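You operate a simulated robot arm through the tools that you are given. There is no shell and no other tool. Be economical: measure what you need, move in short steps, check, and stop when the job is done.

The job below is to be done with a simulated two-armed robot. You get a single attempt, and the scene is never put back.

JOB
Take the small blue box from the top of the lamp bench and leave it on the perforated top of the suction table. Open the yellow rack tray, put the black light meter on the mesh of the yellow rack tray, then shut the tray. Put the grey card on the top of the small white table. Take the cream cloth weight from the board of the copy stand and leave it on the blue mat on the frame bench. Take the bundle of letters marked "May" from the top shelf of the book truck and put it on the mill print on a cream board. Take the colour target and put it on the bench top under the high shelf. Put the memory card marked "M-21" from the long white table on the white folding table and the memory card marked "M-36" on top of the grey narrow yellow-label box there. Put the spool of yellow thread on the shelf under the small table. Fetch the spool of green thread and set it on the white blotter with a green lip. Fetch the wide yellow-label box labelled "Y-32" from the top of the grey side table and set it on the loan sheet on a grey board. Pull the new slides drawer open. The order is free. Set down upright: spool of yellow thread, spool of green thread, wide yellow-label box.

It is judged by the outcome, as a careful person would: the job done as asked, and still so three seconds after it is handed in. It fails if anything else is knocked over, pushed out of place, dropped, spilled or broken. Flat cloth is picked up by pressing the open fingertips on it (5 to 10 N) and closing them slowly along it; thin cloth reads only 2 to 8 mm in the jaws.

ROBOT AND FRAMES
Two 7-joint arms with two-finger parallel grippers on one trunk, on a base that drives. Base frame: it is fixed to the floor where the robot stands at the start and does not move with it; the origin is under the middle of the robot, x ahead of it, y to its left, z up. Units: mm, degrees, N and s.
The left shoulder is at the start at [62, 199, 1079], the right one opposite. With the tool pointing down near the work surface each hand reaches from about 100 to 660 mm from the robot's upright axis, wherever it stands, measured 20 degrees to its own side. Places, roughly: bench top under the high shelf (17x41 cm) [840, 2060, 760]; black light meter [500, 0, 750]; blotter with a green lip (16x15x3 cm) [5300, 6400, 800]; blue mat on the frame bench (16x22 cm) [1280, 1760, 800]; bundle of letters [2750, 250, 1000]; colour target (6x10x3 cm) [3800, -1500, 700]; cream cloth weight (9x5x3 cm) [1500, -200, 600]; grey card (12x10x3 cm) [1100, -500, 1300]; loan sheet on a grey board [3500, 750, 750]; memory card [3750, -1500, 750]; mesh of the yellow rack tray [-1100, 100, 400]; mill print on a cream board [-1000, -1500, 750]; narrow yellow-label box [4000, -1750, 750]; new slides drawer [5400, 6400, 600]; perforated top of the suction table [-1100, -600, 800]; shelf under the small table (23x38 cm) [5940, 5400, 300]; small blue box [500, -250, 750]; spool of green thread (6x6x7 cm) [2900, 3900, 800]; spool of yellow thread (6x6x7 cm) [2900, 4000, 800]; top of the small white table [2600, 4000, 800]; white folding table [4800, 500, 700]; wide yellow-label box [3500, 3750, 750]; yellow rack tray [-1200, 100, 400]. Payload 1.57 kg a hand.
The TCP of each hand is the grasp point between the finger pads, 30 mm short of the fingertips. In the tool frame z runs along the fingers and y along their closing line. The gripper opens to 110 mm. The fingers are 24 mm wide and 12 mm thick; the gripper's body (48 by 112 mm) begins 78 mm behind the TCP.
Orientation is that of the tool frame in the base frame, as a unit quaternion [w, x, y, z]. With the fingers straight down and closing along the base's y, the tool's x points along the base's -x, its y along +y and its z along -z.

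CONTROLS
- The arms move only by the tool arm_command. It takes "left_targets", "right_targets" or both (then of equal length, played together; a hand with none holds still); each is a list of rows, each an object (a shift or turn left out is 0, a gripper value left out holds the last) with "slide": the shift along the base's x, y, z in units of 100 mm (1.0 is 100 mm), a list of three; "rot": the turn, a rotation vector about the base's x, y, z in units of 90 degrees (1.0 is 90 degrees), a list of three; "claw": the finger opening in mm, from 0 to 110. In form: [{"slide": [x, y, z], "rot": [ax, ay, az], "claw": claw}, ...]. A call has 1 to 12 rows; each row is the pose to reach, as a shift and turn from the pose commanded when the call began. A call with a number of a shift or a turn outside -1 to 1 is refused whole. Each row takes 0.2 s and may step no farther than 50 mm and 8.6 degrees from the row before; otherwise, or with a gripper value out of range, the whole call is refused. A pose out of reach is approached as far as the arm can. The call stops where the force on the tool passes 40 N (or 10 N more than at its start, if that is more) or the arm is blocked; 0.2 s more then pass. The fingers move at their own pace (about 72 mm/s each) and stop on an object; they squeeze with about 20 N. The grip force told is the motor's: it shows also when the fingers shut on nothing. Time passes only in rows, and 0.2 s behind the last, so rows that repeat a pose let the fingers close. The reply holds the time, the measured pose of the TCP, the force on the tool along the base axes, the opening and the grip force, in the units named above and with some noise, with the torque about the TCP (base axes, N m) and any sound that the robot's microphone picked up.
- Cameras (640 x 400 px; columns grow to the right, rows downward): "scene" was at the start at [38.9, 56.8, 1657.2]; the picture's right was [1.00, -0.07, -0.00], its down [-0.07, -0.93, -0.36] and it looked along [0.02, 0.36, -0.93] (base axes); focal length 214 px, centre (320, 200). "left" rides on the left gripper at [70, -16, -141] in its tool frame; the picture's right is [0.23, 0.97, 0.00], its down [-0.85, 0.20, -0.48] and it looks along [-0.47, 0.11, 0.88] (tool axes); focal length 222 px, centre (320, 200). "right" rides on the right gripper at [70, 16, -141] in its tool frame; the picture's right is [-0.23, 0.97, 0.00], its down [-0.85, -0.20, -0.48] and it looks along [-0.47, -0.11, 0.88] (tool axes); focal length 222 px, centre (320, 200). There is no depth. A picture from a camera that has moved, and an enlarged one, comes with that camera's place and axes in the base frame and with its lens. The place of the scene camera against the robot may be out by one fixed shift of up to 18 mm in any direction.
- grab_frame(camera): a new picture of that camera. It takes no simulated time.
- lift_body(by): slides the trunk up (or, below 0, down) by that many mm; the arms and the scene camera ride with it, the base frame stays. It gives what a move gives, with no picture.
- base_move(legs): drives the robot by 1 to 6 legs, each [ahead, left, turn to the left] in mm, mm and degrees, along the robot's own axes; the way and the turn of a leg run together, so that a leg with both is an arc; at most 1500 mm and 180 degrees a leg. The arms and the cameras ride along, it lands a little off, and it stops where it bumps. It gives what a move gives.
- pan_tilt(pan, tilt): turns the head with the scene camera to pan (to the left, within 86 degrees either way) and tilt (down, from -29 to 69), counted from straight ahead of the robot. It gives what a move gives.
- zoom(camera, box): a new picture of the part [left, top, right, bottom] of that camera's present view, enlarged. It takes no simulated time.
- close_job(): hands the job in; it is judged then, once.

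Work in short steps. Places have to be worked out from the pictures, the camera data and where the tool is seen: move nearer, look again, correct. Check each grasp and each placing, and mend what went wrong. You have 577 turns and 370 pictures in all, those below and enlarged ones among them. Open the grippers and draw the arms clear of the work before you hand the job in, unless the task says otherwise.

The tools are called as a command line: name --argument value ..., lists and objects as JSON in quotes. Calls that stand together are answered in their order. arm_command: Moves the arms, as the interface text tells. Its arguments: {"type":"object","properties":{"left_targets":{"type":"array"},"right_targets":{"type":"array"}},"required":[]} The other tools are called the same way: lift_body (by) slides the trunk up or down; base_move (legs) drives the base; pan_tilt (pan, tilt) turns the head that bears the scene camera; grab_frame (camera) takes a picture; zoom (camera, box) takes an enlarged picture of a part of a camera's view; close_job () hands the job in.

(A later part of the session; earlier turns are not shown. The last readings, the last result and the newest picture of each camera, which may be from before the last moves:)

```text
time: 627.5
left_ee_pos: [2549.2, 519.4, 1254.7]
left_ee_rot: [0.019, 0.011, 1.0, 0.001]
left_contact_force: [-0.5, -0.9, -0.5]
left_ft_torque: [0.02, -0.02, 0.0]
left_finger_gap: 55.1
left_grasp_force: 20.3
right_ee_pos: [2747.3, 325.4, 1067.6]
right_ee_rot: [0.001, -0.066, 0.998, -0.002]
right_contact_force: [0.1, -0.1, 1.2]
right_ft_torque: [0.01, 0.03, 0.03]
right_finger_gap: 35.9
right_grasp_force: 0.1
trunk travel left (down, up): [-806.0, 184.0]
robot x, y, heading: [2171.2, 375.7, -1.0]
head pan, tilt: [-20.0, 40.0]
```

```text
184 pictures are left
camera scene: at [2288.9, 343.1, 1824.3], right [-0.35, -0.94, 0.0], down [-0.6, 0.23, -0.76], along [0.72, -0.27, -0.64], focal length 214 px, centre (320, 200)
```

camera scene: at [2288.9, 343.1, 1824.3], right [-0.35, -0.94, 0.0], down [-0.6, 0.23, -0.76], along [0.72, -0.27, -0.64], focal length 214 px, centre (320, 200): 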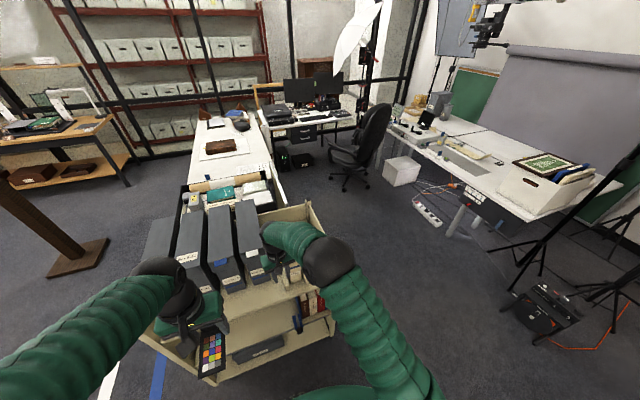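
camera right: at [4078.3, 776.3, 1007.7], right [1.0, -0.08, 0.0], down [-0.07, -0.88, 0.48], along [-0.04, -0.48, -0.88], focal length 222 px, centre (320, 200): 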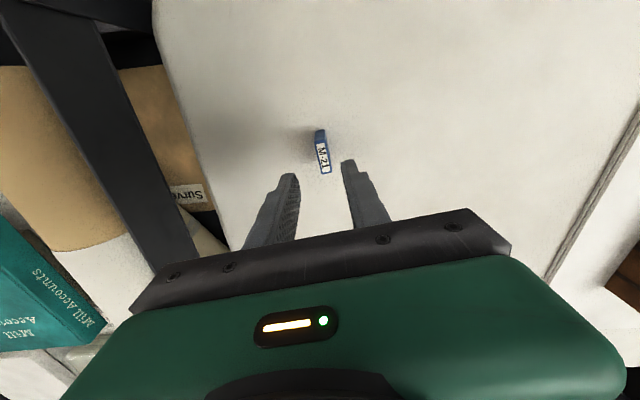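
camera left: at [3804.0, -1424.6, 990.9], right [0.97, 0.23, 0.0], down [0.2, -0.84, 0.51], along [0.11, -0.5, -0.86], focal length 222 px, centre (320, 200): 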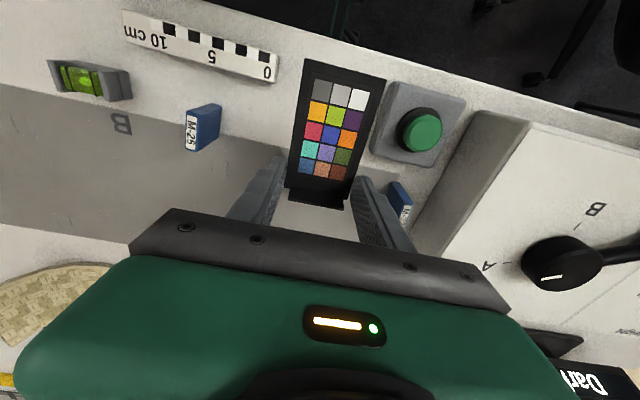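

The right hand hovers right over the truck's end. Raise 120 and look with the right wrist.

lift_body --by 130

grab_frame --camera "right"

zoom --camera "scene" --box '[140, 180, 360, 400]'

```text
time: 629.0
left_ee_pos: [2549.7, 519.5, 1384.2]
left_ee_rot: [0.018, 0.011, 1.0, 0.002]
left_contact_force: [1.2, 0.4, 0.5]
left_ft_torque: [0.01, 0.0, 0.02]
left_finger_gap: 55.0
left_grasp_force: 19.7
right_ee_pos: [2748.5, 324.9, 1197.6]
right_ee_rot: [0.001, -0.065, 0.998, -0.001]
right_contact_force: [0.1, 0.1, -0.8]
right_ft_torque: [0.02, 0.03, -0.01]
right_finger_gap: 35.9
right_grasp_force: 0.0
trunk travel left (down, up): [-936.0, 54.0]
robot x, y, heading: [2171.8, 370.1, -0.7]
head pan, tilt: [-20.0, 40.0]
```

```text
183 pictures are left
camera right: at [2677.3, 333.4, 1338.1], right [0.1, 1.0, 0.0], down [0.87, -0.09, 0.48], along [0.48, -0.05, -0.88], focal length 222 px, centre (320, 200)
```

right: 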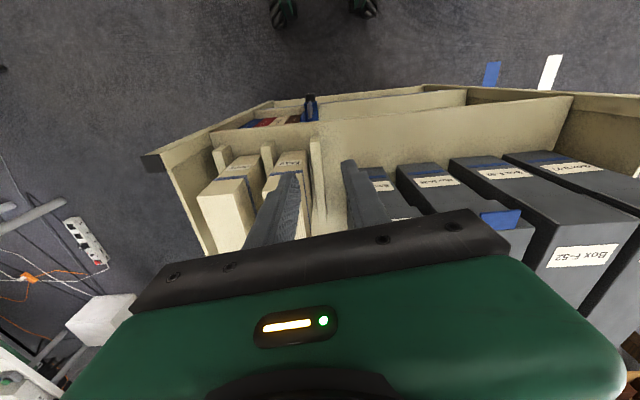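

```text
1.82 times, centred on (250, 290) of scene
camera zoom: at [2289.1, 343.1, 1954.2], right [-0.35, -0.94, 0.0], down [-0.6, 0.23, -0.76], along [0.72, -0.27, -0.64], focal length 390 px, centre (447, 36)
```

zoom: 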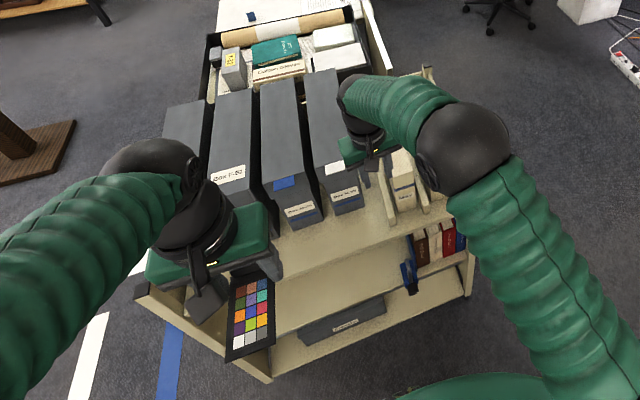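

Zoom on the two cream bundles' labels.

zoom --camera "right" --box '[180, 130, 340, 250]'

```text
3.33 times, centred on (260, 190) of right
camera zoom: at [2677.3, 333.4, 1338.1], right [0.1, 1.0, 0.0], down [0.87, -0.09, 0.48], along [0.48, -0.05, -0.88], focal length 740 px, centre (520, 233)
```

zoom: 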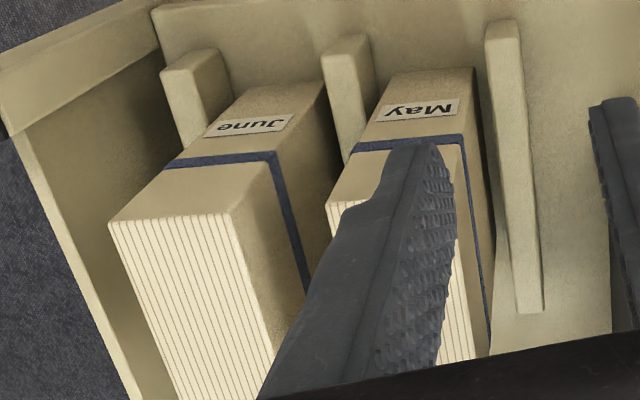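

May is the northern bundle: y≈249–297, west face x≈2793, z≈925–1091. Centre the hand over it with fingers wide for a clear view.

arm_command --right_targets '[{"slide": [0, -0.25, 0.1], "rot": [0, 0, -0.04], "claw": 80}, {"slide": [0, -0.52, 0.2], "rot": [0, 0, -0.084], "claw": 108}, {"slide": [0, -0.52, 0.2], "rot": [0, 0, -0.084], "claw": 108}]'

zoom --camera "right" --box '[200, 100, 440, 260]'

```text
time: 629.8
left_ee_pos: [2549.8, 517.5, 1385.1]
left_ee_rot: [0.017, 0.012, 1.0, 0.002]
left_contact_force: [-0.4, 0.1, -0.5]
left_ft_torque: [0.03, -0.05, 0.0]
left_finger_gap: 55.0
left_grasp_force: 19.9
right_ee_pos: [2750.9, 273.0, 1216.2]
right_ee_rot: [0.001, 0.001, 1.0, -0.001]
right_contact_force: [-0.2, -0.2, -0.3]
right_ft_torque: [0.03, -0.02, 0.02]
right_finger_gap: 107.9
right_grasp_force: 0.0
trunk travel left (down, up): [-936.0, 54.0]
robot x, y, heading: [2175.3, 373.9, -0.3]
head pan, tilt: [-20.0, 40.0]
```

```text
2.50 times, centred on (320, 180) of right
camera zoom: at [2681.5, 289.6, 1357.5], right [0.23, 0.97, 0.0], down [0.85, -0.2, 0.48], along [0.47, -0.11, -0.88], focal length 555 px, centre (320, 250)
```

zoom: 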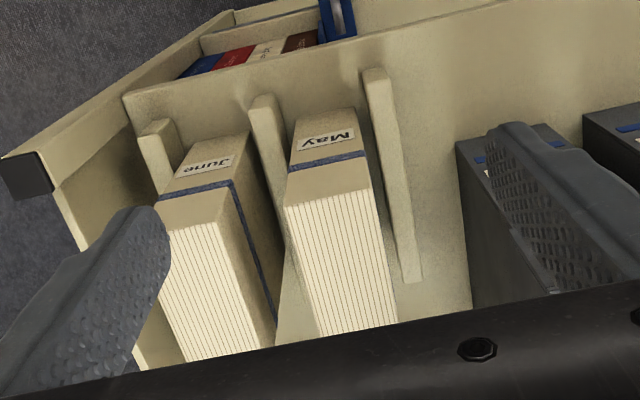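

Check divider heights from the head camera.

zoom --camera "scene" --box '[280, 210, 400, 310]'

```text
4.00 times, centred on (340, 260) of scene
camera zoom: at [2289.2, 341.1, 1954.2], right [-0.35, -0.94, 0.0], down [-0.6, 0.23, -0.76], along [0.72, -0.27, -0.64], focal length 858 px, centre (240, -40)
```

zoom: 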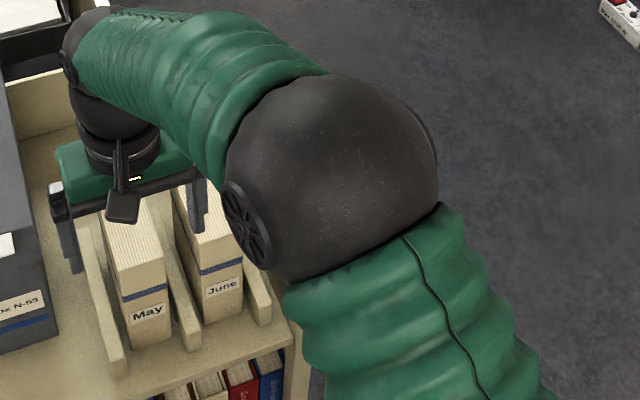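

Rails are low (~45 mm). Gap to June is ~25 mm, so use a 59 mm opening centred at y=266. Drive ahead 100 and align.

base_move --legs '[[100, 0, 0]]'

arm_command --right_targets '[{"slide": [-0.1, -0.07, 0], "claw": 80}, {"slide": [-0.14, -0.07, -0.2], "claw": 59}, {"slide": [-0.14, -0.07, -0.4], "claw": 59}]'

zoom --camera "right" --box '[200, 80, 440, 260]'

```text
time: 631.0
left_ee_pos: [2631.3, 520.0, 1389.4]
left_ee_rot: [0.025, 0.01, 1.0, 0.002]
left_contact_force: [-0.3, 0.1, 0.0]
left_ft_torque: [-0.01, -0.03, -0.01]
left_finger_gap: 55.2
left_grasp_force: 19.8
right_ee_pos: [2834.7, 275.3, 1224.7]
right_ee_rot: [0.005, -0.001, 1.0, -0.002]
right_contact_force: [-0.3, -1.3, 0.8]
right_ft_torque: [-0.01, 0.0, 0.02]
right_finger_gap: 107.9
right_grasp_force: 0.1
trunk travel left (down, up): [-936.0, 54.0]
robot x, y, heading: [2271.3, 369.0, -0.4]
head pan, tilt: [-20.0, 40.0]
```

```text
time: 631.8
left_ee_pos: [2641.4, 517.1, 1387.8]
left_ee_rot: [0.021, 0.011, 1.0, 0.003]
left_contact_force: [-0.2, -1.0, -0.3]
left_ft_torque: [-0.03, -0.04, -0.03]
left_finger_gap: 54.7
left_grasp_force: 19.7
right_ee_pos: [2830.7, 269.9, 1177.5]
right_ee_rot: [0.002, -0.001, 1.0, -0.001]
right_contact_force: [-0.3, -0.1, 0.2]
right_ft_torque: [0.01, -0.02, 0.01]
right_finger_gap: 59.1
right_grasp_force: 0.1
trunk travel left (down, up): [-936.0, 54.0]
robot x, y, heading: [2270.3, 376.2, -0.5]
head pan, tilt: [-20.0, 40.0]
```

```text
2.22 times, centred on (320, 170) of right
camera zoom: at [2760.5, 286.0, 1318.1], right [0.23, 0.97, 0.0], down [0.85, -0.2, 0.48], along [0.47, -0.11, -0.88], focal length 494 px, centre (320, 267)
```

zoom: 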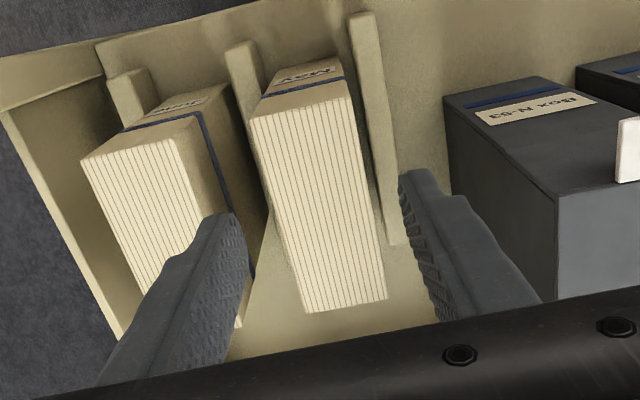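

Top z≈1072, y 242–290, centre x≈2855. Lower to just above and verify finger clearance.

arm_command --right_targets '[{"slide": [0.1, -0.04, -0.3], "claw": 61}, {"slide": [0.2, -0.04, -0.6], "claw": 61}, {"slide": [0.2, -0.04, -0.68]}]'

grab_frame --camera "right"

```text
time: 632.6
left_ee_pos: [2645.6, 519.0, 1385.6]
left_ee_rot: [0.021, 0.011, 1.0, 0.002]
left_contact_force: [0.1, 0.2, -0.3]
left_ft_torque: [0.0, 0.02, 0.02]
left_finger_gap: 55.0
left_grasp_force: 19.7
right_ee_pos: [2851.7, 262.7, 1109.7]
right_ee_rot: [0.001, 0.0, 1.0, -0.002]
right_contact_force: [-0.1, -0.4, -0.4]
right_ft_torque: [-0.02, -0.01, 0.0]
right_finger_gap: 61.1
right_grasp_force: 0.0
trunk travel left (down, up): [-936.0, 54.0]
robot x, y, heading: [2269.0, 373.9, -0.8]
head pan, tilt: [-20.0, 40.0]
```

```text
177 pictures are left
camera right: at [2782.9, 279.6, 1250.4], right [0.23, 0.97, 0.0], down [0.85, -0.2, 0.48], along [0.47, -0.11, -0.88], focal length 222 px, centre (320, 200)
```

right: 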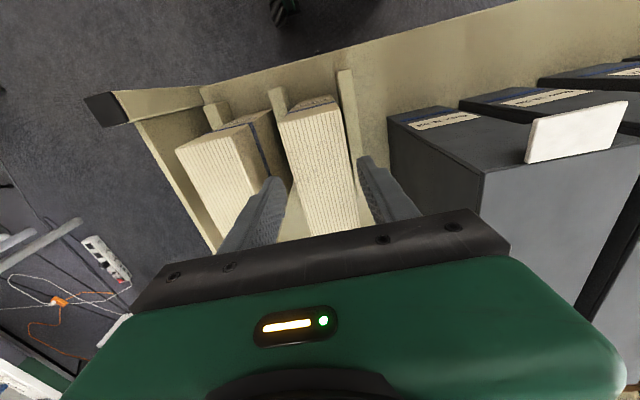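

Clearances are OK (≈4–6 mm each). Descend slowly.

arm_command --right_targets '[{"slide": [0.03, 0.01, -0.2], "claw": 60}, {"slide": [0.03, 0.01, -0.35]}, {"slide": [0.03, 0.01, -0.5]}, {"slide": [0.03, 0.01, -0.65]}, {"slide": [0.03, 0.01, -0.8]}]'

grab_frame --camera "right"

```text
time: 633.8
left_ee_pos: [2647.6, 519.6, 1384.1]
left_ee_rot: [0.02, 0.01, 1.0, 0.002]
left_contact_force: [-0.2, -0.5, -0.3]
left_ft_torque: [-0.01, 0.02, -0.02]
left_finger_gap: 54.7
left_grasp_force: 19.7
right_ee_pos: [2855.8, 263.4, 1028.6]
right_ee_rot: [0.0, -0.001, 1.0, -0.002]
right_contact_force: [-1.1, 0.4, -0.5]
right_ft_torque: [0.01, -0.01, 0.0]
right_finger_gap: 59.9
right_grasp_force: 0.1
trunk travel left (down, up): [-936.0, 54.0]
robot x, y, heading: [2269.3, 370.3, -0.6]
head pan, tilt: [-20.0, 40.0]
```

```text
176 pictures are left
camera right: at [2787.1, 280.5, 1169.2], right [0.23, 0.97, 0.0], down [0.85, -0.2, 0.48], along [0.47, -0.11, -0.88], focal length 222 px, centre (320, 200)
```

right: 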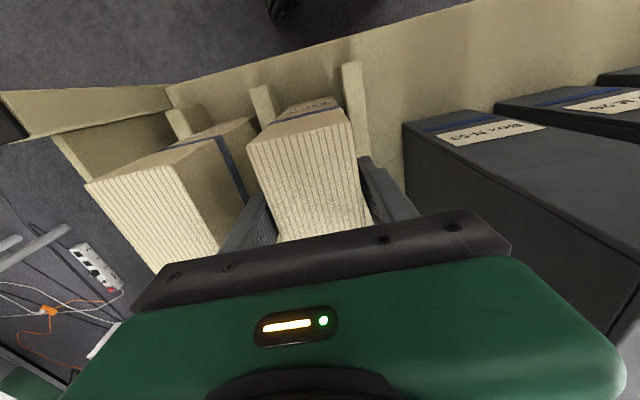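

Fingers straddle May without contact. Close and lift.

arm_command --right_targets '[{"claw": 50}, {"claw": 40}, {"claw": 30}, {"claw": 30}]'

arm_command --right_targets '[{"slide": [0, 0, 0.3]}, {"slide": [0, 0, 0.7]}, {"slide": [0, 0, 1]}]'

arm_command --right_targets '[{"slide": [0, 0, 0.4]}, {"slide": [0, 0, 0.8]}, {"slide": [0, 0, 1]}]'

grab_frame --camera "right"

```text
time: 634.8
left_ee_pos: [2646.7, 518.7, 1384.1]
left_ee_rot: [0.019, 0.011, 1.0, 0.002]
left_contact_force: [0.6, -0.8, -0.2]
left_ft_torque: [0.01, 0.02, 0.01]
left_finger_gap: 54.7
left_grasp_force: 20.1
right_ee_pos: [2856.1, 263.1, 1028.8]
right_ee_rot: [0.001, -0.001, 1.0, -0.002]
right_contact_force: [0.9, 0.1, 0.2]
right_ft_torque: [0.07, -0.27, -0.05]
right_finger_gap: 53.9
right_grasp_force: 20.0
trunk travel left (down, up): [-936.0, 54.0]
robot x, y, heading: [2269.8, 373.3, -0.5]
head pan, tilt: [-20.0, 40.0]
```

```text
time: 635.6
left_ee_pos: [2645.2, 518.1, 1386.0]
left_ee_rot: [0.019, 0.011, 1.0, 0.002]
left_contact_force: [-0.5, -0.2, 0.0]
left_ft_torque: [-0.01, 0.01, 0.02]
left_finger_gap: 54.8
left_grasp_force: 19.9
right_ee_pos: [2854.4, 266.0, 1129.5]
right_ee_rot: [0.001, -0.001, 1.0, -0.001]
right_contact_force: [0.2, -0.1, -4.2]
right_ft_torque: [-0.01, 0.03, 0.02]
right_finger_gap: 54.0
right_grasp_force: 20.3
trunk travel left (down, up): [-936.0, 54.0]
robot x, y, heading: [2269.4, 374.0, -0.3]
head pan, tilt: [-20.0, 40.0]
```

```text
time: 636.4
left_ee_pos: [2646.6, 519.4, 1385.0]
left_ee_rot: [0.019, 0.011, 1.0, 0.001]
left_contact_force: [0.3, -0.7, -1.1]
left_ft_torque: [-0.01, -0.04, -0.02]
left_finger_gap: 54.8
left_grasp_force: 20.1
right_ee_pos: [2854.3, 263.7, 1229.1]
right_ee_rot: [0.001, -0.002, 1.0, -0.002]
right_contact_force: [0.3, -0.9, -4.9]
right_ft_torque: [0.01, 0.04, 0.05]
right_finger_gap: 54.1
right_grasp_force: 19.8
trunk travel left (down, up): [-936.0, 54.0]
robot x, y, heading: [2271.0, 374.6, -0.6]
head pan, tilt: [-20.0, 40.0]
```

```text
175 pictures are left
camera right: at [2785.3, 280.0, 1370.1], right [0.23, 0.97, 0.0], down [0.85, -0.2, 0.48], along [0.47, -0.11, -0.88], focal length 222 px, centre (320, 200)
```

right: 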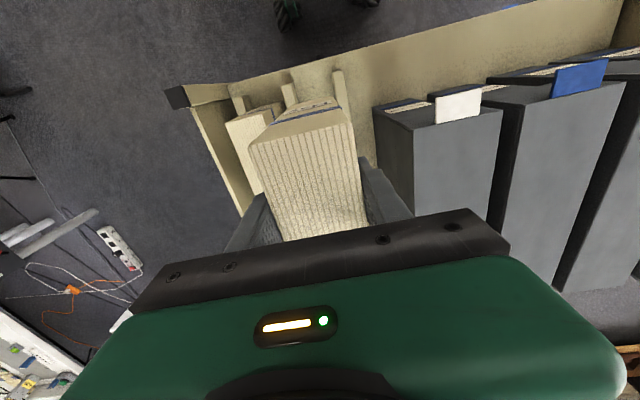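

May is held. Back off and travel north around the frame bench, then west, keeping heading east.

lift_body --by 50

base_move --legs '[[-300, 0, 0], [0, 1500, 0], [0, 900, 0]]'

pan_tilt --pan 86 --tilt 20

grab_frame --camera "scene"

pan_tilt --pan -86 --tilt 20

grab_frame --camera "scene"

```text
time: 637.3
left_ee_pos: [2648.2, 519.8, 1435.4]
left_ee_rot: [0.019, 0.011, 1.0, 0.002]
left_contact_force: [-0.7, 0.1, -0.5]
left_ft_torque: [-0.02, 0.01, 0.0]
left_finger_gap: 55.0
left_grasp_force: 20.0
right_ee_pos: [2856.0, 262.5, 1277.9]
right_ee_rot: [0.0, 0.0, 1.0, -0.003]
right_contact_force: [0.8, 0.0, -4.6]
right_ft_torque: [0.0, 0.05, -0.02]
right_finger_gap: 53.8
right_grasp_force: 19.9
trunk travel left (down, up): [-986.0, 4.0]
robot x, y, heading: [2269.2, 370.6, -0.8]
head pan, tilt: [-20.0, 40.0]
```

```text
time: 650.8
left_ee_pos: [2246.6, 2941.1, 1434.0]
left_ee_rot: [0.019, -0.014, 1.0, 0.003]
left_contact_force: [-0.2, -0.2, 0.4]
left_ft_torque: [0.0, -0.04, -0.04]
left_finger_gap: 55.1
left_grasp_force: 20.2
right_ee_pos: [2467.0, 2696.4, 1279.0]
right_ee_rot: [0.001, -0.025, 1.0, 0.0]
right_contact_force: [0.3, -0.2, -5.3]
right_ft_torque: [-0.02, 0.07, 0.02]
right_finger_gap: 53.8
right_grasp_force: 19.7
trunk travel left (down, up): [-986.0, 4.0]
robot x, y, heading: [1877.3, 2779.1, 2.1]
head pan, tilt: [-20.0, 40.0]
```

```text
time: 652.6
left_ee_pos: [2246.3, 2942.9, 1436.2]
left_ee_rot: [0.02, -0.014, 1.0, 0.001]
left_contact_force: [0.8, 0.1, -0.3]
left_ft_torque: [0.02, -0.01, -0.01]
left_finger_gap: 55.0
left_grasp_force: 20.0
right_ee_pos: [2465.7, 2696.9, 1279.2]
right_ee_rot: [0.001, -0.026, 1.0, -0.002]
right_contact_force: [0.4, 0.6, -4.1]
right_ft_torque: [-0.01, 0.05, 0.0]
right_finger_gap: 53.7
right_grasp_force: 19.8
trunk travel left (down, up): [-986.0, 4.0]
robot x, y, heading: [1879.5, 2780.1, 2.4]
head pan, tilt: [85.9, 20.0]
```

```text
174 pictures are left
camera scene: at [1919.2, 2871.5, 2035.7], right [1.0, -0.03, 0.0], down [-0.01, -0.34, -0.94], along [0.03, 0.94, -0.34], focal length 214 px, centre (320, 200)
```

scene: 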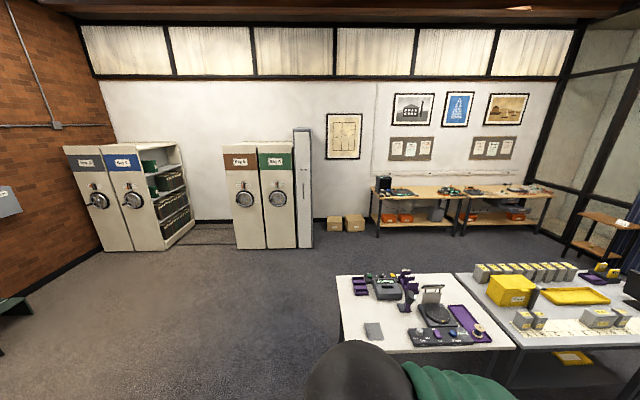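

```text
time: 655.2
left_ee_pos: [2245.2, 2943.3, 1435.9]
left_ee_rot: [0.02, -0.014, 1.0, 0.002]
left_contact_force: [0.4, -0.1, -0.3]
left_ft_torque: [0.01, 0.0, -0.01]
left_finger_gap: 54.9
left_grasp_force: 20.1
right_ee_pos: [2464.9, 2697.3, 1279.9]
right_ee_rot: [0.001, -0.026, 1.0, -0.002]
right_contact_force: [0.3, 0.1, -4.1]
right_ft_torque: [-0.02, 0.04, -0.01]
right_finger_gap: 53.8
right_grasp_force: 20.2
trunk travel left (down, up): [-986.0, 4.0]
robot x, y, heading: [1878.8, 2778.1, 2.3]
head pan, tilt: [-85.9, 20.0]
```

```text
173 pictures are left
camera scene: at [1926.6, 2685.7, 2035.8], right [-0.99, -0.11, 0.0], down [-0.04, 0.34, -0.94], along [0.1, -0.93, -0.34], focal length 214 px, centre (320, 200)
```

scene: 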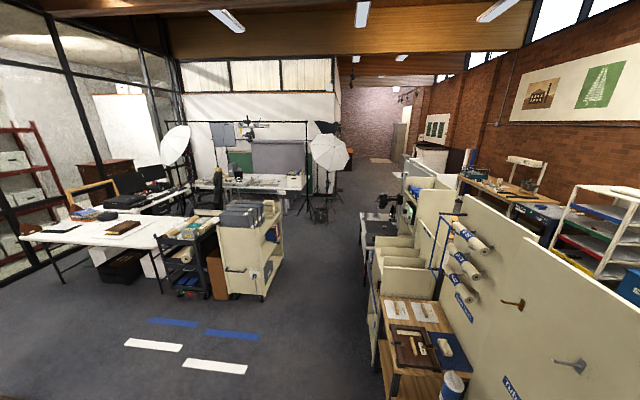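

Floor to the west is clear. Back up 1200 mm, turn to face south, and look at the bench under the high shelf.

base_move --legs '[[0, 150, 0], [-1150, 0, -2], [0, 0, -90]]'

pan_tilt --pan 0 --tilt 35

grab_frame --camera "scene"

```text
time: 664.5
left_ee_pos: [1059.7, 2638.3, 1436.7]
left_ee_rot: [0.018, 0.508, 0.861, -0.01]
left_contact_force: [0.5, -0.5, -0.8]
left_ft_torque: [-0.01, 0.01, 0.02]
left_finger_gap: 55.0
left_grasp_force: 20.4
right_ee_pos: [957.2, 2341.7, 1278.7]
right_ee_rot: [0.004, 0.492, 0.87, 0.009]
right_contact_force: [12.9, 5.3, -6.7]
right_ft_torque: [0.03, 0.44, 0.51]
right_finger_gap: 55.7
right_grasp_force: 14.3
trunk travel left (down, up): [-986.0, 4.0]
robot x, y, heading: [746.3, 2885.7, -60.6]
head pan, tilt: [-85.9, 20.0]
stopped in leg 3: the force on the tool passed its limit at 63 N (the readings are from after the stop); the commanded pose is now the measured one
```

```text
time: 666.1
left_ee_pos: [1063.4, 2639.5, 1434.3]
left_ee_rot: [0.018, 0.508, 0.861, -0.011]
left_contact_force: [0.5, -0.1, -0.6]
left_ft_torque: [-0.01, -0.02, -0.02]
left_finger_gap: 54.7
left_grasp_force: 20.4
right_ee_pos: [955.9, 2341.1, 1280.1]
right_ee_rot: [0.002, 0.493, 0.87, 0.007]
right_contact_force: [14.8, 13.5, -11.4]
right_ft_torque: [-0.05, 0.47, 0.51]
right_finger_gap: 56.1
right_grasp_force: 14.7
trunk travel left (down, up): [-986.0, 4.0]
robot x, y, heading: [746.3, 2884.2, -60.4]
head pan, tilt: [0.0, 35.0]
```

```text
172 pictures are left
camera scene: at [822.0, 2783.4, 2011.6], right [-0.87, -0.49, 0.01], down [-0.29, 0.5, -0.82], along [0.4, -0.71, -0.58], focal length 214 px, centre (320, 200)
```

scene: 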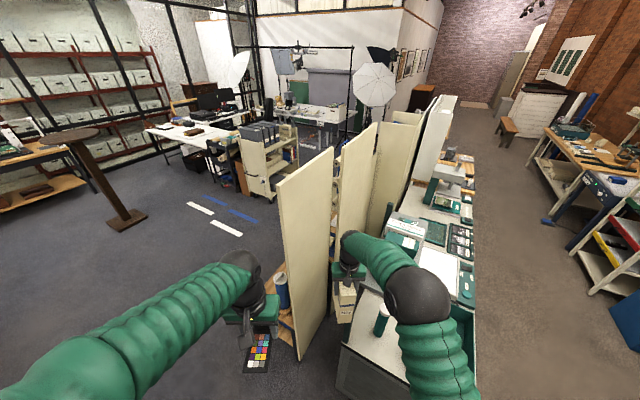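

The bundle touched a panel edge. Turn back left and back away.

base_move --legs '[[0, 0, 18], [-350, 0, 0]]'

grab_frame --camera "scene"

grab_frame --camera "right"

```text
time: 669.3
left_ee_pos: [870.4, 2968.2, 1434.3]
left_ee_rot: [0.02, 0.369, 0.929, -0.004]
left_contact_force: [0.0, -0.4, -0.9]
left_ft_torque: [-0.04, -0.02, 0.03]
left_finger_gap: 54.9
left_grasp_force: 20.1
right_ee_pos: [861.5, 2651.4, 1277.5]
right_ee_rot: [0.001, 0.352, 0.936, 0.01]
right_contact_force: [-0.7, 0.0, -4.8]
right_ft_torque: [0.03, 0.06, -0.04]
right_finger_gap: 53.7
right_grasp_force: 20.6
trunk travel left (down, up): [-986.0, 4.0]
robot x, y, heading: [493.0, 3116.3, -42.4]
head pan, tilt: [0.0, 35.0]
```

```text
171 pictures are left
camera scene: at [594.1, 3022.6, 2011.1], right [-0.68, -0.74, 0.0], down [-0.43, 0.39, -0.82], along [0.6, -0.55, -0.58], focal length 214 px, centre (320, 200)
```

scene: 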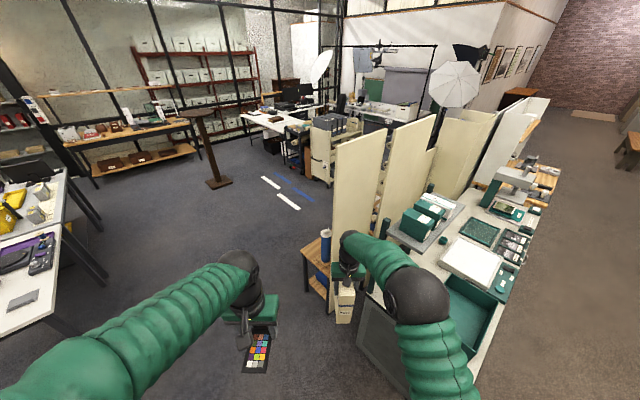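

```text
170 pictures are left
camera right: at [818.8, 2707.3, 1419.2], right [0.81, 0.58, 0.02], down [0.51, -0.72, 0.47], along [0.29, -0.37, -0.88], focal length 222 px, centre (320, 200)
```

right: 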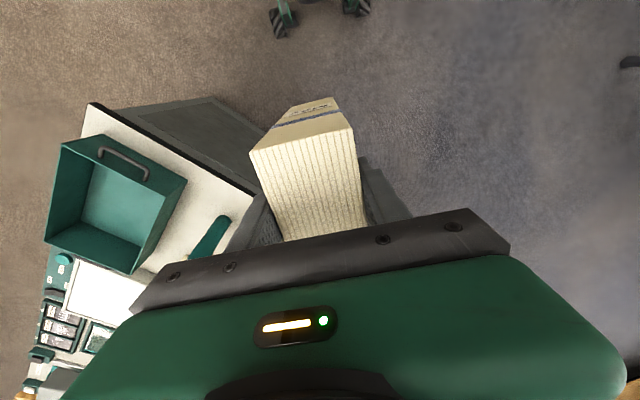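

Bundle is fine. Bench's north end is y≈2328, x 373–850. Face south in open floor and look under the high shelf at lower height.

base_move --legs '[[0, 0, -48], [0, 80, 0]]'

lift_body --by -350

pan_tilt --pan 5 --tilt 30

grab_frame --camera "scene"

zoom --camera "scene" --box '[240, 140, 440, 300]'

```text
time: 672.6
left_ee_pos: [692.2, 2745.1, 1439.5]
left_ee_rot: [0.023, 0.718, 0.695, -0.007]
left_contact_force: [0.3, -0.3, -0.7]
left_ft_torque: [-0.03, 0.0, -0.01]
left_finger_gap: 55.1
left_grasp_force: 20.2
right_ee_pos: [449.6, 2539.3, 1279.3]
right_ee_rot: [0.012, 0.707, 0.707, 0.011]
right_contact_force: [-0.9, 0.0, -3.5]
right_ft_torque: [0.11, -0.01, -0.03]
right_finger_gap: 53.9
right_grasp_force: 20.0
trunk travel left (down, up): [-986.0, 4.0]
robot x, y, heading: [573.0, 3116.6, -91.2]
head pan, tilt: [0.0, 35.0]
```

```text
time: 676.0
left_ee_pos: [700.9, 2748.3, 1089.4]
left_ee_rot: [0.022, 0.719, 0.695, -0.011]
left_contact_force: [-0.1, -0.1, -0.4]
left_ft_torque: [-0.03, 0.01, 0.0]
left_finger_gap: 55.0
left_grasp_force: 19.9
right_ee_pos: [458.9, 2541.5, 930.3]
right_ee_rot: [0.01, 0.706, 0.708, 0.009]
right_contact_force: [-0.7, -0.3, -4.1]
right_ft_torque: [0.07, -0.02, -0.01]
right_finger_gap: 54.0
right_grasp_force: 20.0
trunk travel left (down, up): [-636.0, 354.0]
robot x, y, heading: [575.3, 3113.3, -91.0]
head pan, tilt: [0.0, 35.0]
```

```text
time: 676.7
left_ee_pos: [706.7, 2747.2, 1088.0]
left_ee_rot: [0.019, 0.719, 0.695, -0.013]
left_contact_force: [1.0, 0.3, -0.3]
left_ft_torque: [-0.02, 0.05, 0.02]
left_finger_gap: 55.1
left_grasp_force: 19.7
right_ee_pos: [463.5, 2541.1, 931.8]
right_ee_rot: [0.008, 0.706, 0.708, 0.009]
right_contact_force: [0.6, -0.4, -3.1]
right_ft_torque: [0.08, 0.03, -0.01]
right_finger_gap: 53.9
right_grasp_force: 20.4
trunk travel left (down, up): [-636.0, 354.0]
robot x, y, heading: [576.3, 3114.1, -91.0]
head pan, tilt: [5.0, 30.0]
```

```text
169 pictures are left
camera scene: at [590.8, 2987.2, 1669.4], right [-1.0, -0.07, 0.0], down [-0.04, 0.5, -0.86], along [0.06, -0.86, -0.5], focal length 214 px, centre (320, 200)
```

scene: 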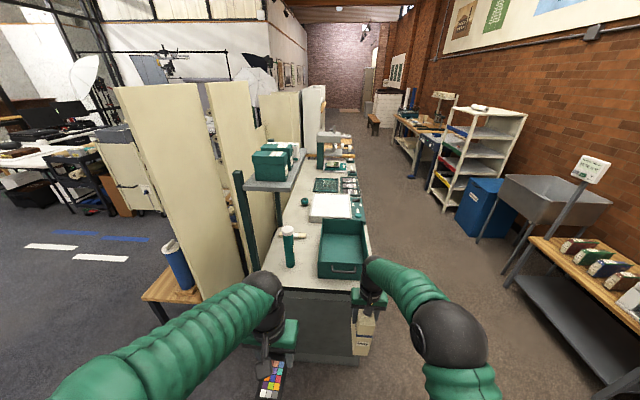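

```text
2.50 times, centred on (340, 220) of scene
camera zoom: at [590.8, 2987.2, 1669.4], right [-1.0, -0.07, 0.0], down [-0.04, 0.5, -0.86], along [0.06, -0.86, -0.5], focal length 536 px, centre (270, 150)
```

zoom: 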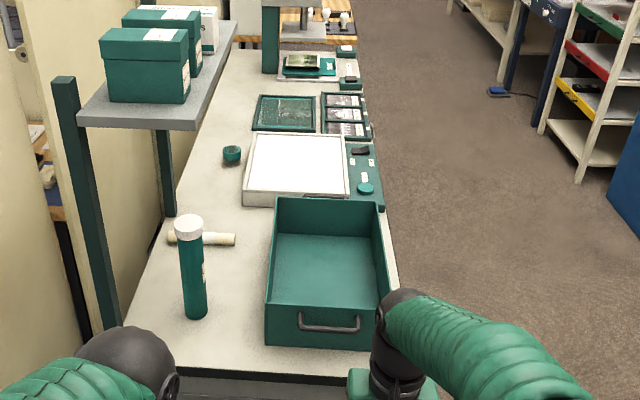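

The spot under the high shelf is best reached from the aisle; I'll deliver May first. Raise, turn west, and sidestep south down the aisle.

lift_body --by 350

base_move --legs '[[0, 0, -89], [480, 0, 0], [0, 1500, 0], [0, 1500, 0]]'

pan_tilt --pan 60 --tilt 25

grab_frame --camera "scene"

```text
time: 680.1
left_ee_pos: [700.8, 2745.2, 1439.6]
left_ee_rot: [0.022, 0.718, 0.695, -0.011]
left_contact_force: [-0.2, 0.0, 0.4]
left_ft_torque: [-0.03, 0.03, 0.01]
left_finger_gap: 54.9
left_grasp_force: 20.1
right_ee_pos: [458.7, 2541.7, 1281.2]
right_ee_rot: [0.009, 0.707, 0.707, 0.01]
right_contact_force: [0.0, 0.3, -3.7]
right_ft_torque: [0.09, 0.01, -0.02]
right_finger_gap: 54.0
right_grasp_force: 20.0
trunk travel left (down, up): [-986.0, 4.0]
robot x, y, heading: [575.5, 3113.4, -90.7]
head pan, tilt: [5.0, 30.0]
```

```text
time: 692.4
left_ee_pos: [-284.3, 1675.4, 1442.4]
left_ee_rot: [0.01, 0.999, -0.015, -0.026]
left_contact_force: [-0.7, 0.5, -0.8]
left_ft_torque: [-0.09, 0.0, -0.02]
left_finger_gap: 54.9
left_grasp_force: 19.8
right_ee_pos: [-490.0, 1919.1, 1283.2]
right_ee_rot: [0.015, 1.0, 0.001, -0.002]
right_contact_force: [-0.3, 1.7, -5.1]
right_ft_torque: [0.01, -0.09, 0.0]
right_finger_gap: 53.9
right_grasp_force: 20.1
trunk travel left (down, up): [-986.0, 4.0]
robot x, y, heading: [75.3, 1797.2, 179.4]
head pan, tilt: [5.0, 30.0]
stopped in leg 3: the robot was blocked; the commanded pose is now the measured one
```

```text
time: 693.6
left_ee_pos: [-285.0, 1664.2, 1440.6]
left_ee_rot: [0.005, 1.0, -0.012, -0.025]
left_contact_force: [-0.1, -0.8, -0.8]
left_ft_torque: [-0.02, 0.01, -0.01]
left_finger_gap: 54.9
left_grasp_force: 20.0
right_ee_pos: [-492.6, 1905.1, 1283.2]
right_ee_rot: [0.011, 1.0, 0.002, -0.002]
right_contact_force: [-0.4, 0.3, -4.8]
right_ft_torque: [0.01, -0.1, 0.05]
right_finger_gap: 53.9
right_grasp_force: 20.4
trunk travel left (down, up): [-986.0, 4.0]
robot x, y, heading: [74.2, 1798.6, 179.4]
head pan, tilt: [60.0, 25.0]
```

```text
167 pictures are left
camera scene: at [-3.7, 1727.5, 2028.2], right [-0.86, 0.51, 0.0], down [0.22, 0.36, -0.91], along [-0.46, -0.78, -0.42], focal length 214 px, centre (320, 200)
```

scene: 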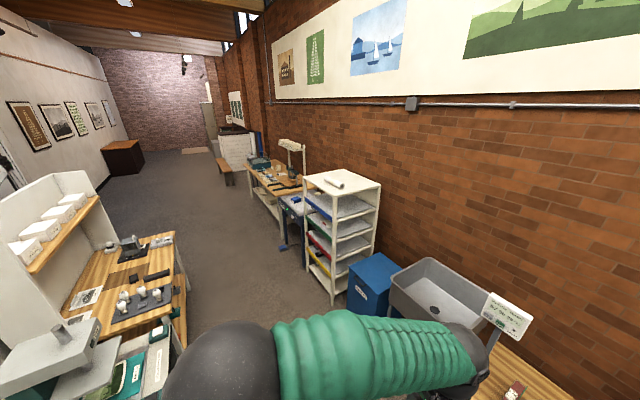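

Something on the bench side stopped the base. Retract the right arm 100, shift 90 west, and continue south.

arm_command --right_targets '[{"slide": [0.35, 0, 0]}, {"slide": [0.7, 0, 0]}, {"slide": [1.0, 0, 0]}]'

base_move --legs '[[110, 0, 0], [0, 1500, 0], [0, 700, 0]]'

pan_tilt --pan 30 --tilt 30

grab_frame --camera "scene"

```text
time: 694.4
left_ee_pos: [-282.8, 1666.6, 1442.0]
left_ee_rot: [0.007, 1.0, -0.014, -0.026]
left_contact_force: [-0.9, 0.3, -0.1]
left_ft_torque: [0.03, 0.0, -0.02]
left_finger_gap: 54.8
left_grasp_force: 19.9
right_ee_pos: [-391.7, 1907.4, 1282.9]
right_ee_rot: [0.013, 1.0, 0.002, -0.002]
right_contact_force: [0.0, 0.5, -4.6]
right_ft_torque: [0.0, -0.04, -0.02]
right_finger_gap: 54.2
right_grasp_force: 19.9
trunk travel left (down, up): [-986.0, 4.0]
robot x, y, heading: [72.7, 1797.4, 179.5]
head pan, tilt: [60.0, 25.0]
```

```text
time: 706.1
left_ee_pos: [-445.3, -535.7, 1440.6]
left_ee_rot: [0.004, 0.999, -0.023, -0.025]
left_contact_force: [-0.3, -0.1, 0.2]
left_ft_torque: [-0.01, 0.02, 0.05]
left_finger_gap: 54.8
left_grasp_force: 19.9
right_ee_pos: [-550.2, -292.7, 1282.5]
right_ee_rot: [0.011, 1.0, -0.007, -0.003]
right_contact_force: [0.4, 0.1, -4.5]
right_ft_torque: [-0.02, -0.07, 0.01]
right_finger_gap: 53.6
right_grasp_force: 19.9
trunk travel left (down, up): [-986.0, 4.0]
robot x, y, heading: [-87.1, -409.6, 177.9]
head pan, tilt: [60.0, 25.0]
```

```text
time: 707.0
left_ee_pos: [-444.4, -536.9, 1440.7]
left_ee_rot: [0.004, 0.999, -0.023, -0.026]
left_contact_force: [0.3, -0.1, -0.5]
left_ft_torque: [0.0, -0.01, 0.01]
left_finger_gap: 54.9
left_grasp_force: 20.2
right_ee_pos: [-548.0, -294.6, 1283.3]
right_ee_rot: [0.01, 1.0, -0.007, -0.002]
right_contact_force: [0.2, -0.1, -4.3]
right_ft_torque: [0.02, -0.08, 0.01]
right_finger_gap: 53.8
right_grasp_force: 19.4
trunk travel left (down, up): [-986.0, 4.0]
robot x, y, heading: [-84.6, -409.5, 178.0]
head pan, tilt: [30.0, 30.0]
```

```text
166 pictures are left
camera scene: at [-195.0, -451.5, 2019.6], right [-0.47, 0.88, 0.0], down [0.44, 0.24, -0.87], along [-0.76, -0.41, -0.5], focal length 214 px, centre (320, 200)
```

scene: 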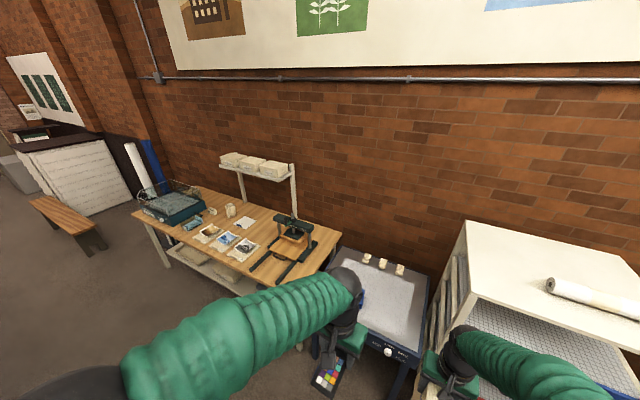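

Zoom on the three boards on the wooden bench to find the mill print.

zoom --camera "scene" --box '[180, 190, 290, 280]'

```text
4.44 times, centred on (235, 235) of scene
camera zoom: at [-195.0, -451.5, 2019.6], right [-0.47, 0.88, 0.0], down [0.44, 0.24, -0.87], along [-0.76, -0.41, -0.5], focal length 953 px, centre (698, 44)
```

zoom: 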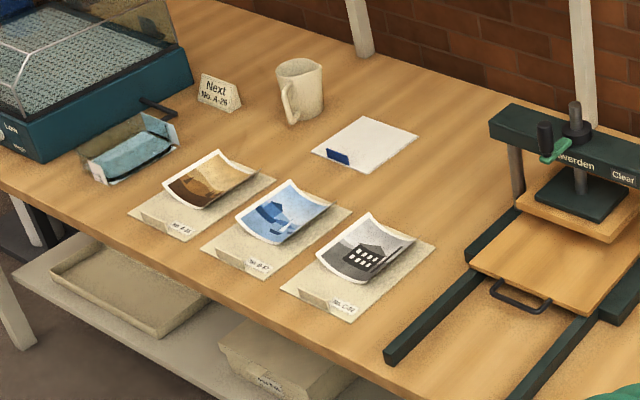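

The grey building print is the mill print: board x -965..-1184, y -1727..-1563. Drive in front of it.

base_move --legs '[[0, 1330, 2], [370, 0, 0]]'

pan_tilt --pan -10 --tilt 50

grab_frame --camera "scene"

grab_frame --camera "right"

```text
time: 715.7
left_ee_pos: [-853.3, -1855.8, 1442.3]
left_ee_rot: [0.004, 1.0, -0.013, -0.027]
left_contact_force: [1.8, 0.8, 0.4]
left_ft_torque: [-0.01, 0.0, 0.02]
left_finger_gap: 54.9
left_grasp_force: 20.3
right_ee_pos: [-963.7, -1614.5, 1284.3]
right_ee_rot: [0.011, 1.0, 0.003, -0.003]
right_contact_force: [-0.4, 0.7, -5.4]
right_ft_torque: [0.0, -0.07, -0.01]
right_finger_gap: 54.0
right_grasp_force: 20.2
trunk travel left (down, up): [-986.0, 4.0]
robot x, y, heading: [-500.5, -1721.9, 179.6]
head pan, tilt: [30.0, 30.0]
```

```text
time: 716.7
left_ee_pos: [-857.8, -1855.9, 1440.3]
left_ee_rot: [0.005, 1.0, -0.013, -0.025]
left_contact_force: [0.2, -0.1, 0.5]
left_ft_torque: [-0.02, 0.01, 0.02]
left_finger_gap: 54.9
left_grasp_force: 19.9
right_ee_pos: [-966.2, -1614.4, 1282.0]
right_ee_rot: [0.011, 1.0, 0.003, -0.002]
right_contact_force: [0.1, -0.3, -5.2]
right_ft_torque: [0.01, -0.07, 0.02]
right_finger_gap: 53.9
right_grasp_force: 20.1
trunk travel left (down, up): [-986.0, 4.0]
robot x, y, heading: [-496.8, -1718.2, 179.3]
head pan, tilt: [-10.0, 50.0]
```

```text
164 pictures are left
camera scene: at [-608.4, -1707.0, 1990.0], right [0.18, 0.98, 0.0], down [0.75, -0.14, -0.64], along [-0.63, 0.12, -0.77], focal length 214 px, centre (320, 200)
```

scene: 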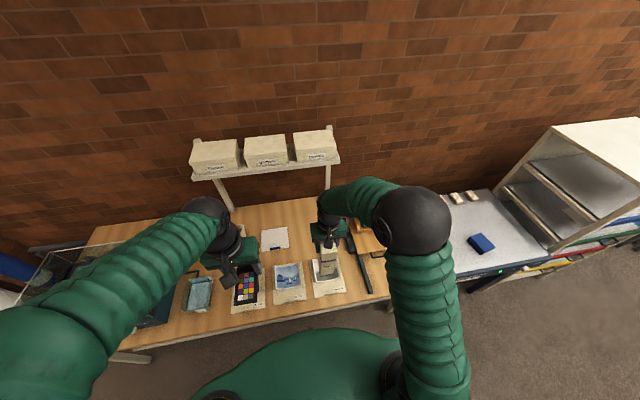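

```text
163 pictures are left
camera right: at [-895.8, -1628.1, 1423.2], right [-0.22, -0.97, 0.02], down [-0.85, 0.2, 0.48], along [-0.47, 0.09, -0.88], focal length 222 px, centre (320, 200)
```

right: 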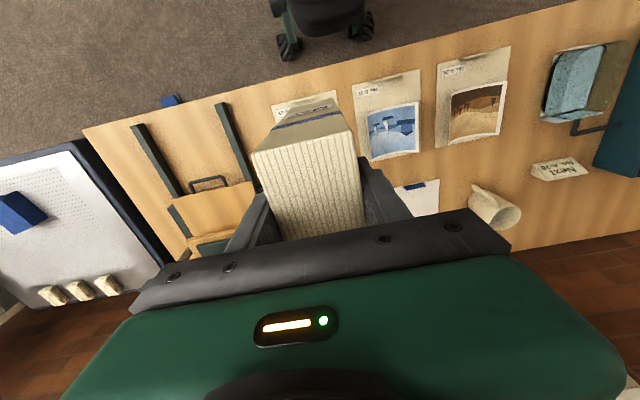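

Zoom on the other prints to be sure which shows a mill.

zoom --camera "right" --box '[340, 50, 520, 180]'

zoom --camera "scene" --box '[220, 240, 380, 320]'

```text
3.08 times, centred on (430, 115) of right
camera zoom: at [-895.8, -1628.1, 1423.2], right [-0.22, -0.97, 0.02], down [-0.85, 0.2, 0.48], along [-0.47, 0.09, -0.88], focal length 684 px, centre (-18, 462)
```

zoom: 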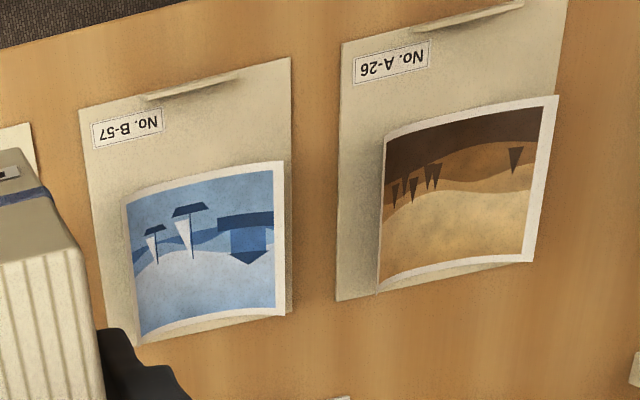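

```text
4.00 times, centred on (300, 280) of scene
camera zoom: at [-608.4, -1707.0, 1990.0], right [0.18, 0.98, 0.0], down [0.75, -0.14, -0.64], along [-0.63, 0.12, -0.77], focal length 858 px, centre (400, -120)
```

zoom: 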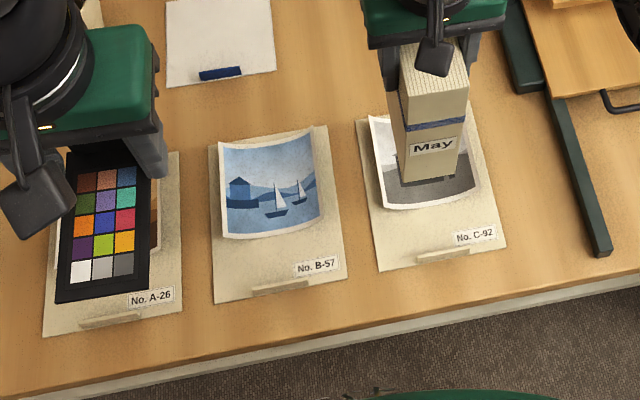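

C-92 is the mill building; print centre ≈(-1080,-1587). Position over it and lower the trunk.

base_move --legs '[[60, 0, 0]]'

arm_command --right_targets '[{"slide": [-0.3, 0.15, 0]}, {"slide": [-0.54, 0.27, 0]}]'

lift_body --by -330

zoom --camera "scene" --box '[240, 200, 440, 340]'

grab_frame --camera "right"

```text
time: 717.7
left_ee_pos: [-900.5, -1855.1, 1445.4]
left_ee_rot: [0.004, 0.999, -0.014, -0.034]
left_contact_force: [0.3, 1.3, -0.8]
left_ft_torque: [-0.02, 0.06, 0.02]
left_finger_gap: 54.8
left_grasp_force: 20.0
right_ee_pos: [-1011.0, -1614.5, 1289.0]
right_ee_rot: [0.01, 1.0, 0.003, -0.009]
right_contact_force: [1.5, -0.1, -3.8]
right_ft_torque: [0.04, -0.1, 0.0]
right_finger_gap: 53.9
right_grasp_force: 20.2
trunk travel left (down, up): [-986.0, 4.0]
robot x, y, heading: [-561.1, -1721.9, 179.2]
head pan, tilt: [-10.0, 50.0]
```

```text
time: 718.3
left_ee_pos: [-922.9, -1853.6, 1440.4]
left_ee_rot: [0.004, 1.0, -0.014, -0.024]
left_contact_force: [0.1, 0.6, -0.7]
left_ft_torque: [-0.03, -0.04, -0.01]
left_finger_gap: 55.2
left_grasp_force: 20.1
right_ee_pos: [-1085.6, -1587.1, 1281.2]
right_ee_rot: [0.01, 1.0, 0.002, -0.001]
right_contact_force: [0.2, -1.1, -4.3]
right_ft_torque: [0.02, -0.07, 0.01]
right_finger_gap: 53.6
right_grasp_force: 20.1
trunk travel left (down, up): [-986.0, 4.0]
robot x, y, heading: [-562.8, -1718.6, 179.3]
head pan, tilt: [-10.0, 50.0]
```

```text
time: 721.5
left_ee_pos: [-910.2, -1856.4, 1113.4]
left_ee_rot: [0.004, 0.999, -0.013, -0.029]
left_contact_force: [0.2, 0.0, -0.5]
left_ft_torque: [0.0, -0.02, 0.0]
left_finger_gap: 54.8
left_grasp_force: 19.7
right_ee_pos: [-1075.9, -1589.1, 959.0]
right_ee_rot: [0.009, 1.0, 0.002, -0.008]
right_contact_force: [-3.0, 2.2, 26.2]
right_ft_torque: [0.94, 0.3, 0.11]
right_finger_gap: 54.3
right_grasp_force: 19.9
trunk travel left (down, up): [-656.0, 334.0]
robot x, y, heading: [-558.4, -1718.9, 179.2]
head pan, tilt: [-10.0, 50.0]
```

```text
2.86 times, centred on (340, 270) of scene
camera zoom: at [-660.6, -1708.8, 1661.0], right [0.19, 0.98, 0.0], down [0.75, -0.14, -0.64], along [-0.63, 0.12, -0.77], focal length 613 px, centre (263, 0)
```

zoom: 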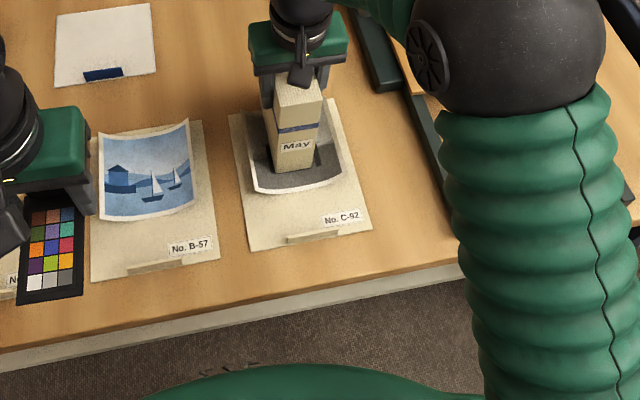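

```text
159 pictures are left
camera right: at [-1003.3, -1603.4, 1098.7], right [-0.22, -0.97, 0.02], down [-0.85, 0.2, 0.49], along [-0.48, 0.09, -0.87], focal length 222 px, centre (320, 200)
```

right: 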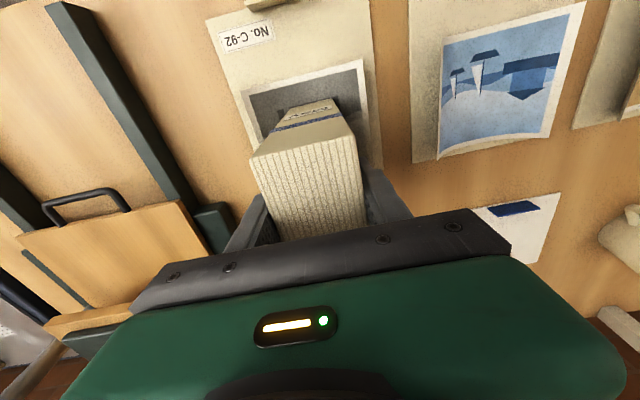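

Already touching (26 N). Ease up in small steps and read the force before releasing.

arm_command --right_targets '[{"slide": [0, 0, 0.03]}, {"slide": [0, 0, 0.06]}, {"slide": [0, 0, 0.06]}]'

zoom --camera "scene" --box '[290, 210, 390, 290]'

```text
time: 722.3
left_ee_pos: [-912.3, -1856.3, 1111.4]
left_ee_rot: [0.004, 0.999, -0.013, -0.028]
left_contact_force: [0.4, 0.3, -0.3]
left_ft_torque: [0.03, -0.03, 0.05]
left_finger_gap: 54.9
left_grasp_force: 20.4
right_ee_pos: [-1075.4, -1589.8, 958.4]
right_ee_rot: [0.01, 1.0, 0.002, -0.001]
right_contact_force: [1.3, -0.9, -5.0]
right_ft_torque: [0.02, -0.07, -0.01]
right_finger_gap: 53.9
right_grasp_force: 20.0
trunk travel left (down, up): [-656.0, 334.0]
robot x, y, heading: [-561.3, -1723.7, 179.4]
head pan, tilt: [-10.0, 50.0]
```

```text
5.00 times, centred on (340, 250) of scene
camera zoom: at [-666.7, -1706.9, 1659.7], right [0.19, 0.98, 0.0], down [0.75, -0.14, -0.64], along [-0.63, 0.12, -0.77], focal length 1072 px, centre (220, -50)
```

zoom: 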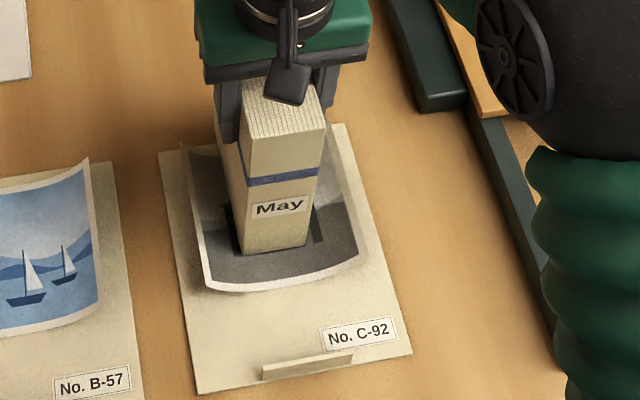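

Now it hangs just free. Lower in 2 mm steps to a light touch.

arm_command --right_targets '[{"slide": [0, 0, -0.02]}, {"slide": [0, 0, -0.04]}, {"slide": [0, 0, -0.05]}]'

```text
time: 723.1
left_ee_pos: [-911.2, -1856.2, 1113.0]
left_ee_rot: [0.004, 1.0, -0.013, -0.028]
left_contact_force: [-0.5, 0.0, 0.0]
left_ft_torque: [-0.02, 0.01, 0.01]
left_finger_gap: 54.9
left_grasp_force: 19.8
right_ee_pos: [-1075.9, -1589.5, 958.8]
right_ee_rot: [0.01, 1.0, 0.002, -0.005]
right_contact_force: [1.6, 0.8, 15.7]
right_ft_torque: [0.69, -0.75, -0.02]
right_finger_gap: 53.8
right_grasp_force: 20.2
trunk travel left (down, up): [-656.0, 334.0]
robot x, y, heading: [-559.1, -1718.9, 179.7]
head pan, tilt: [-10.0, 50.0]
```

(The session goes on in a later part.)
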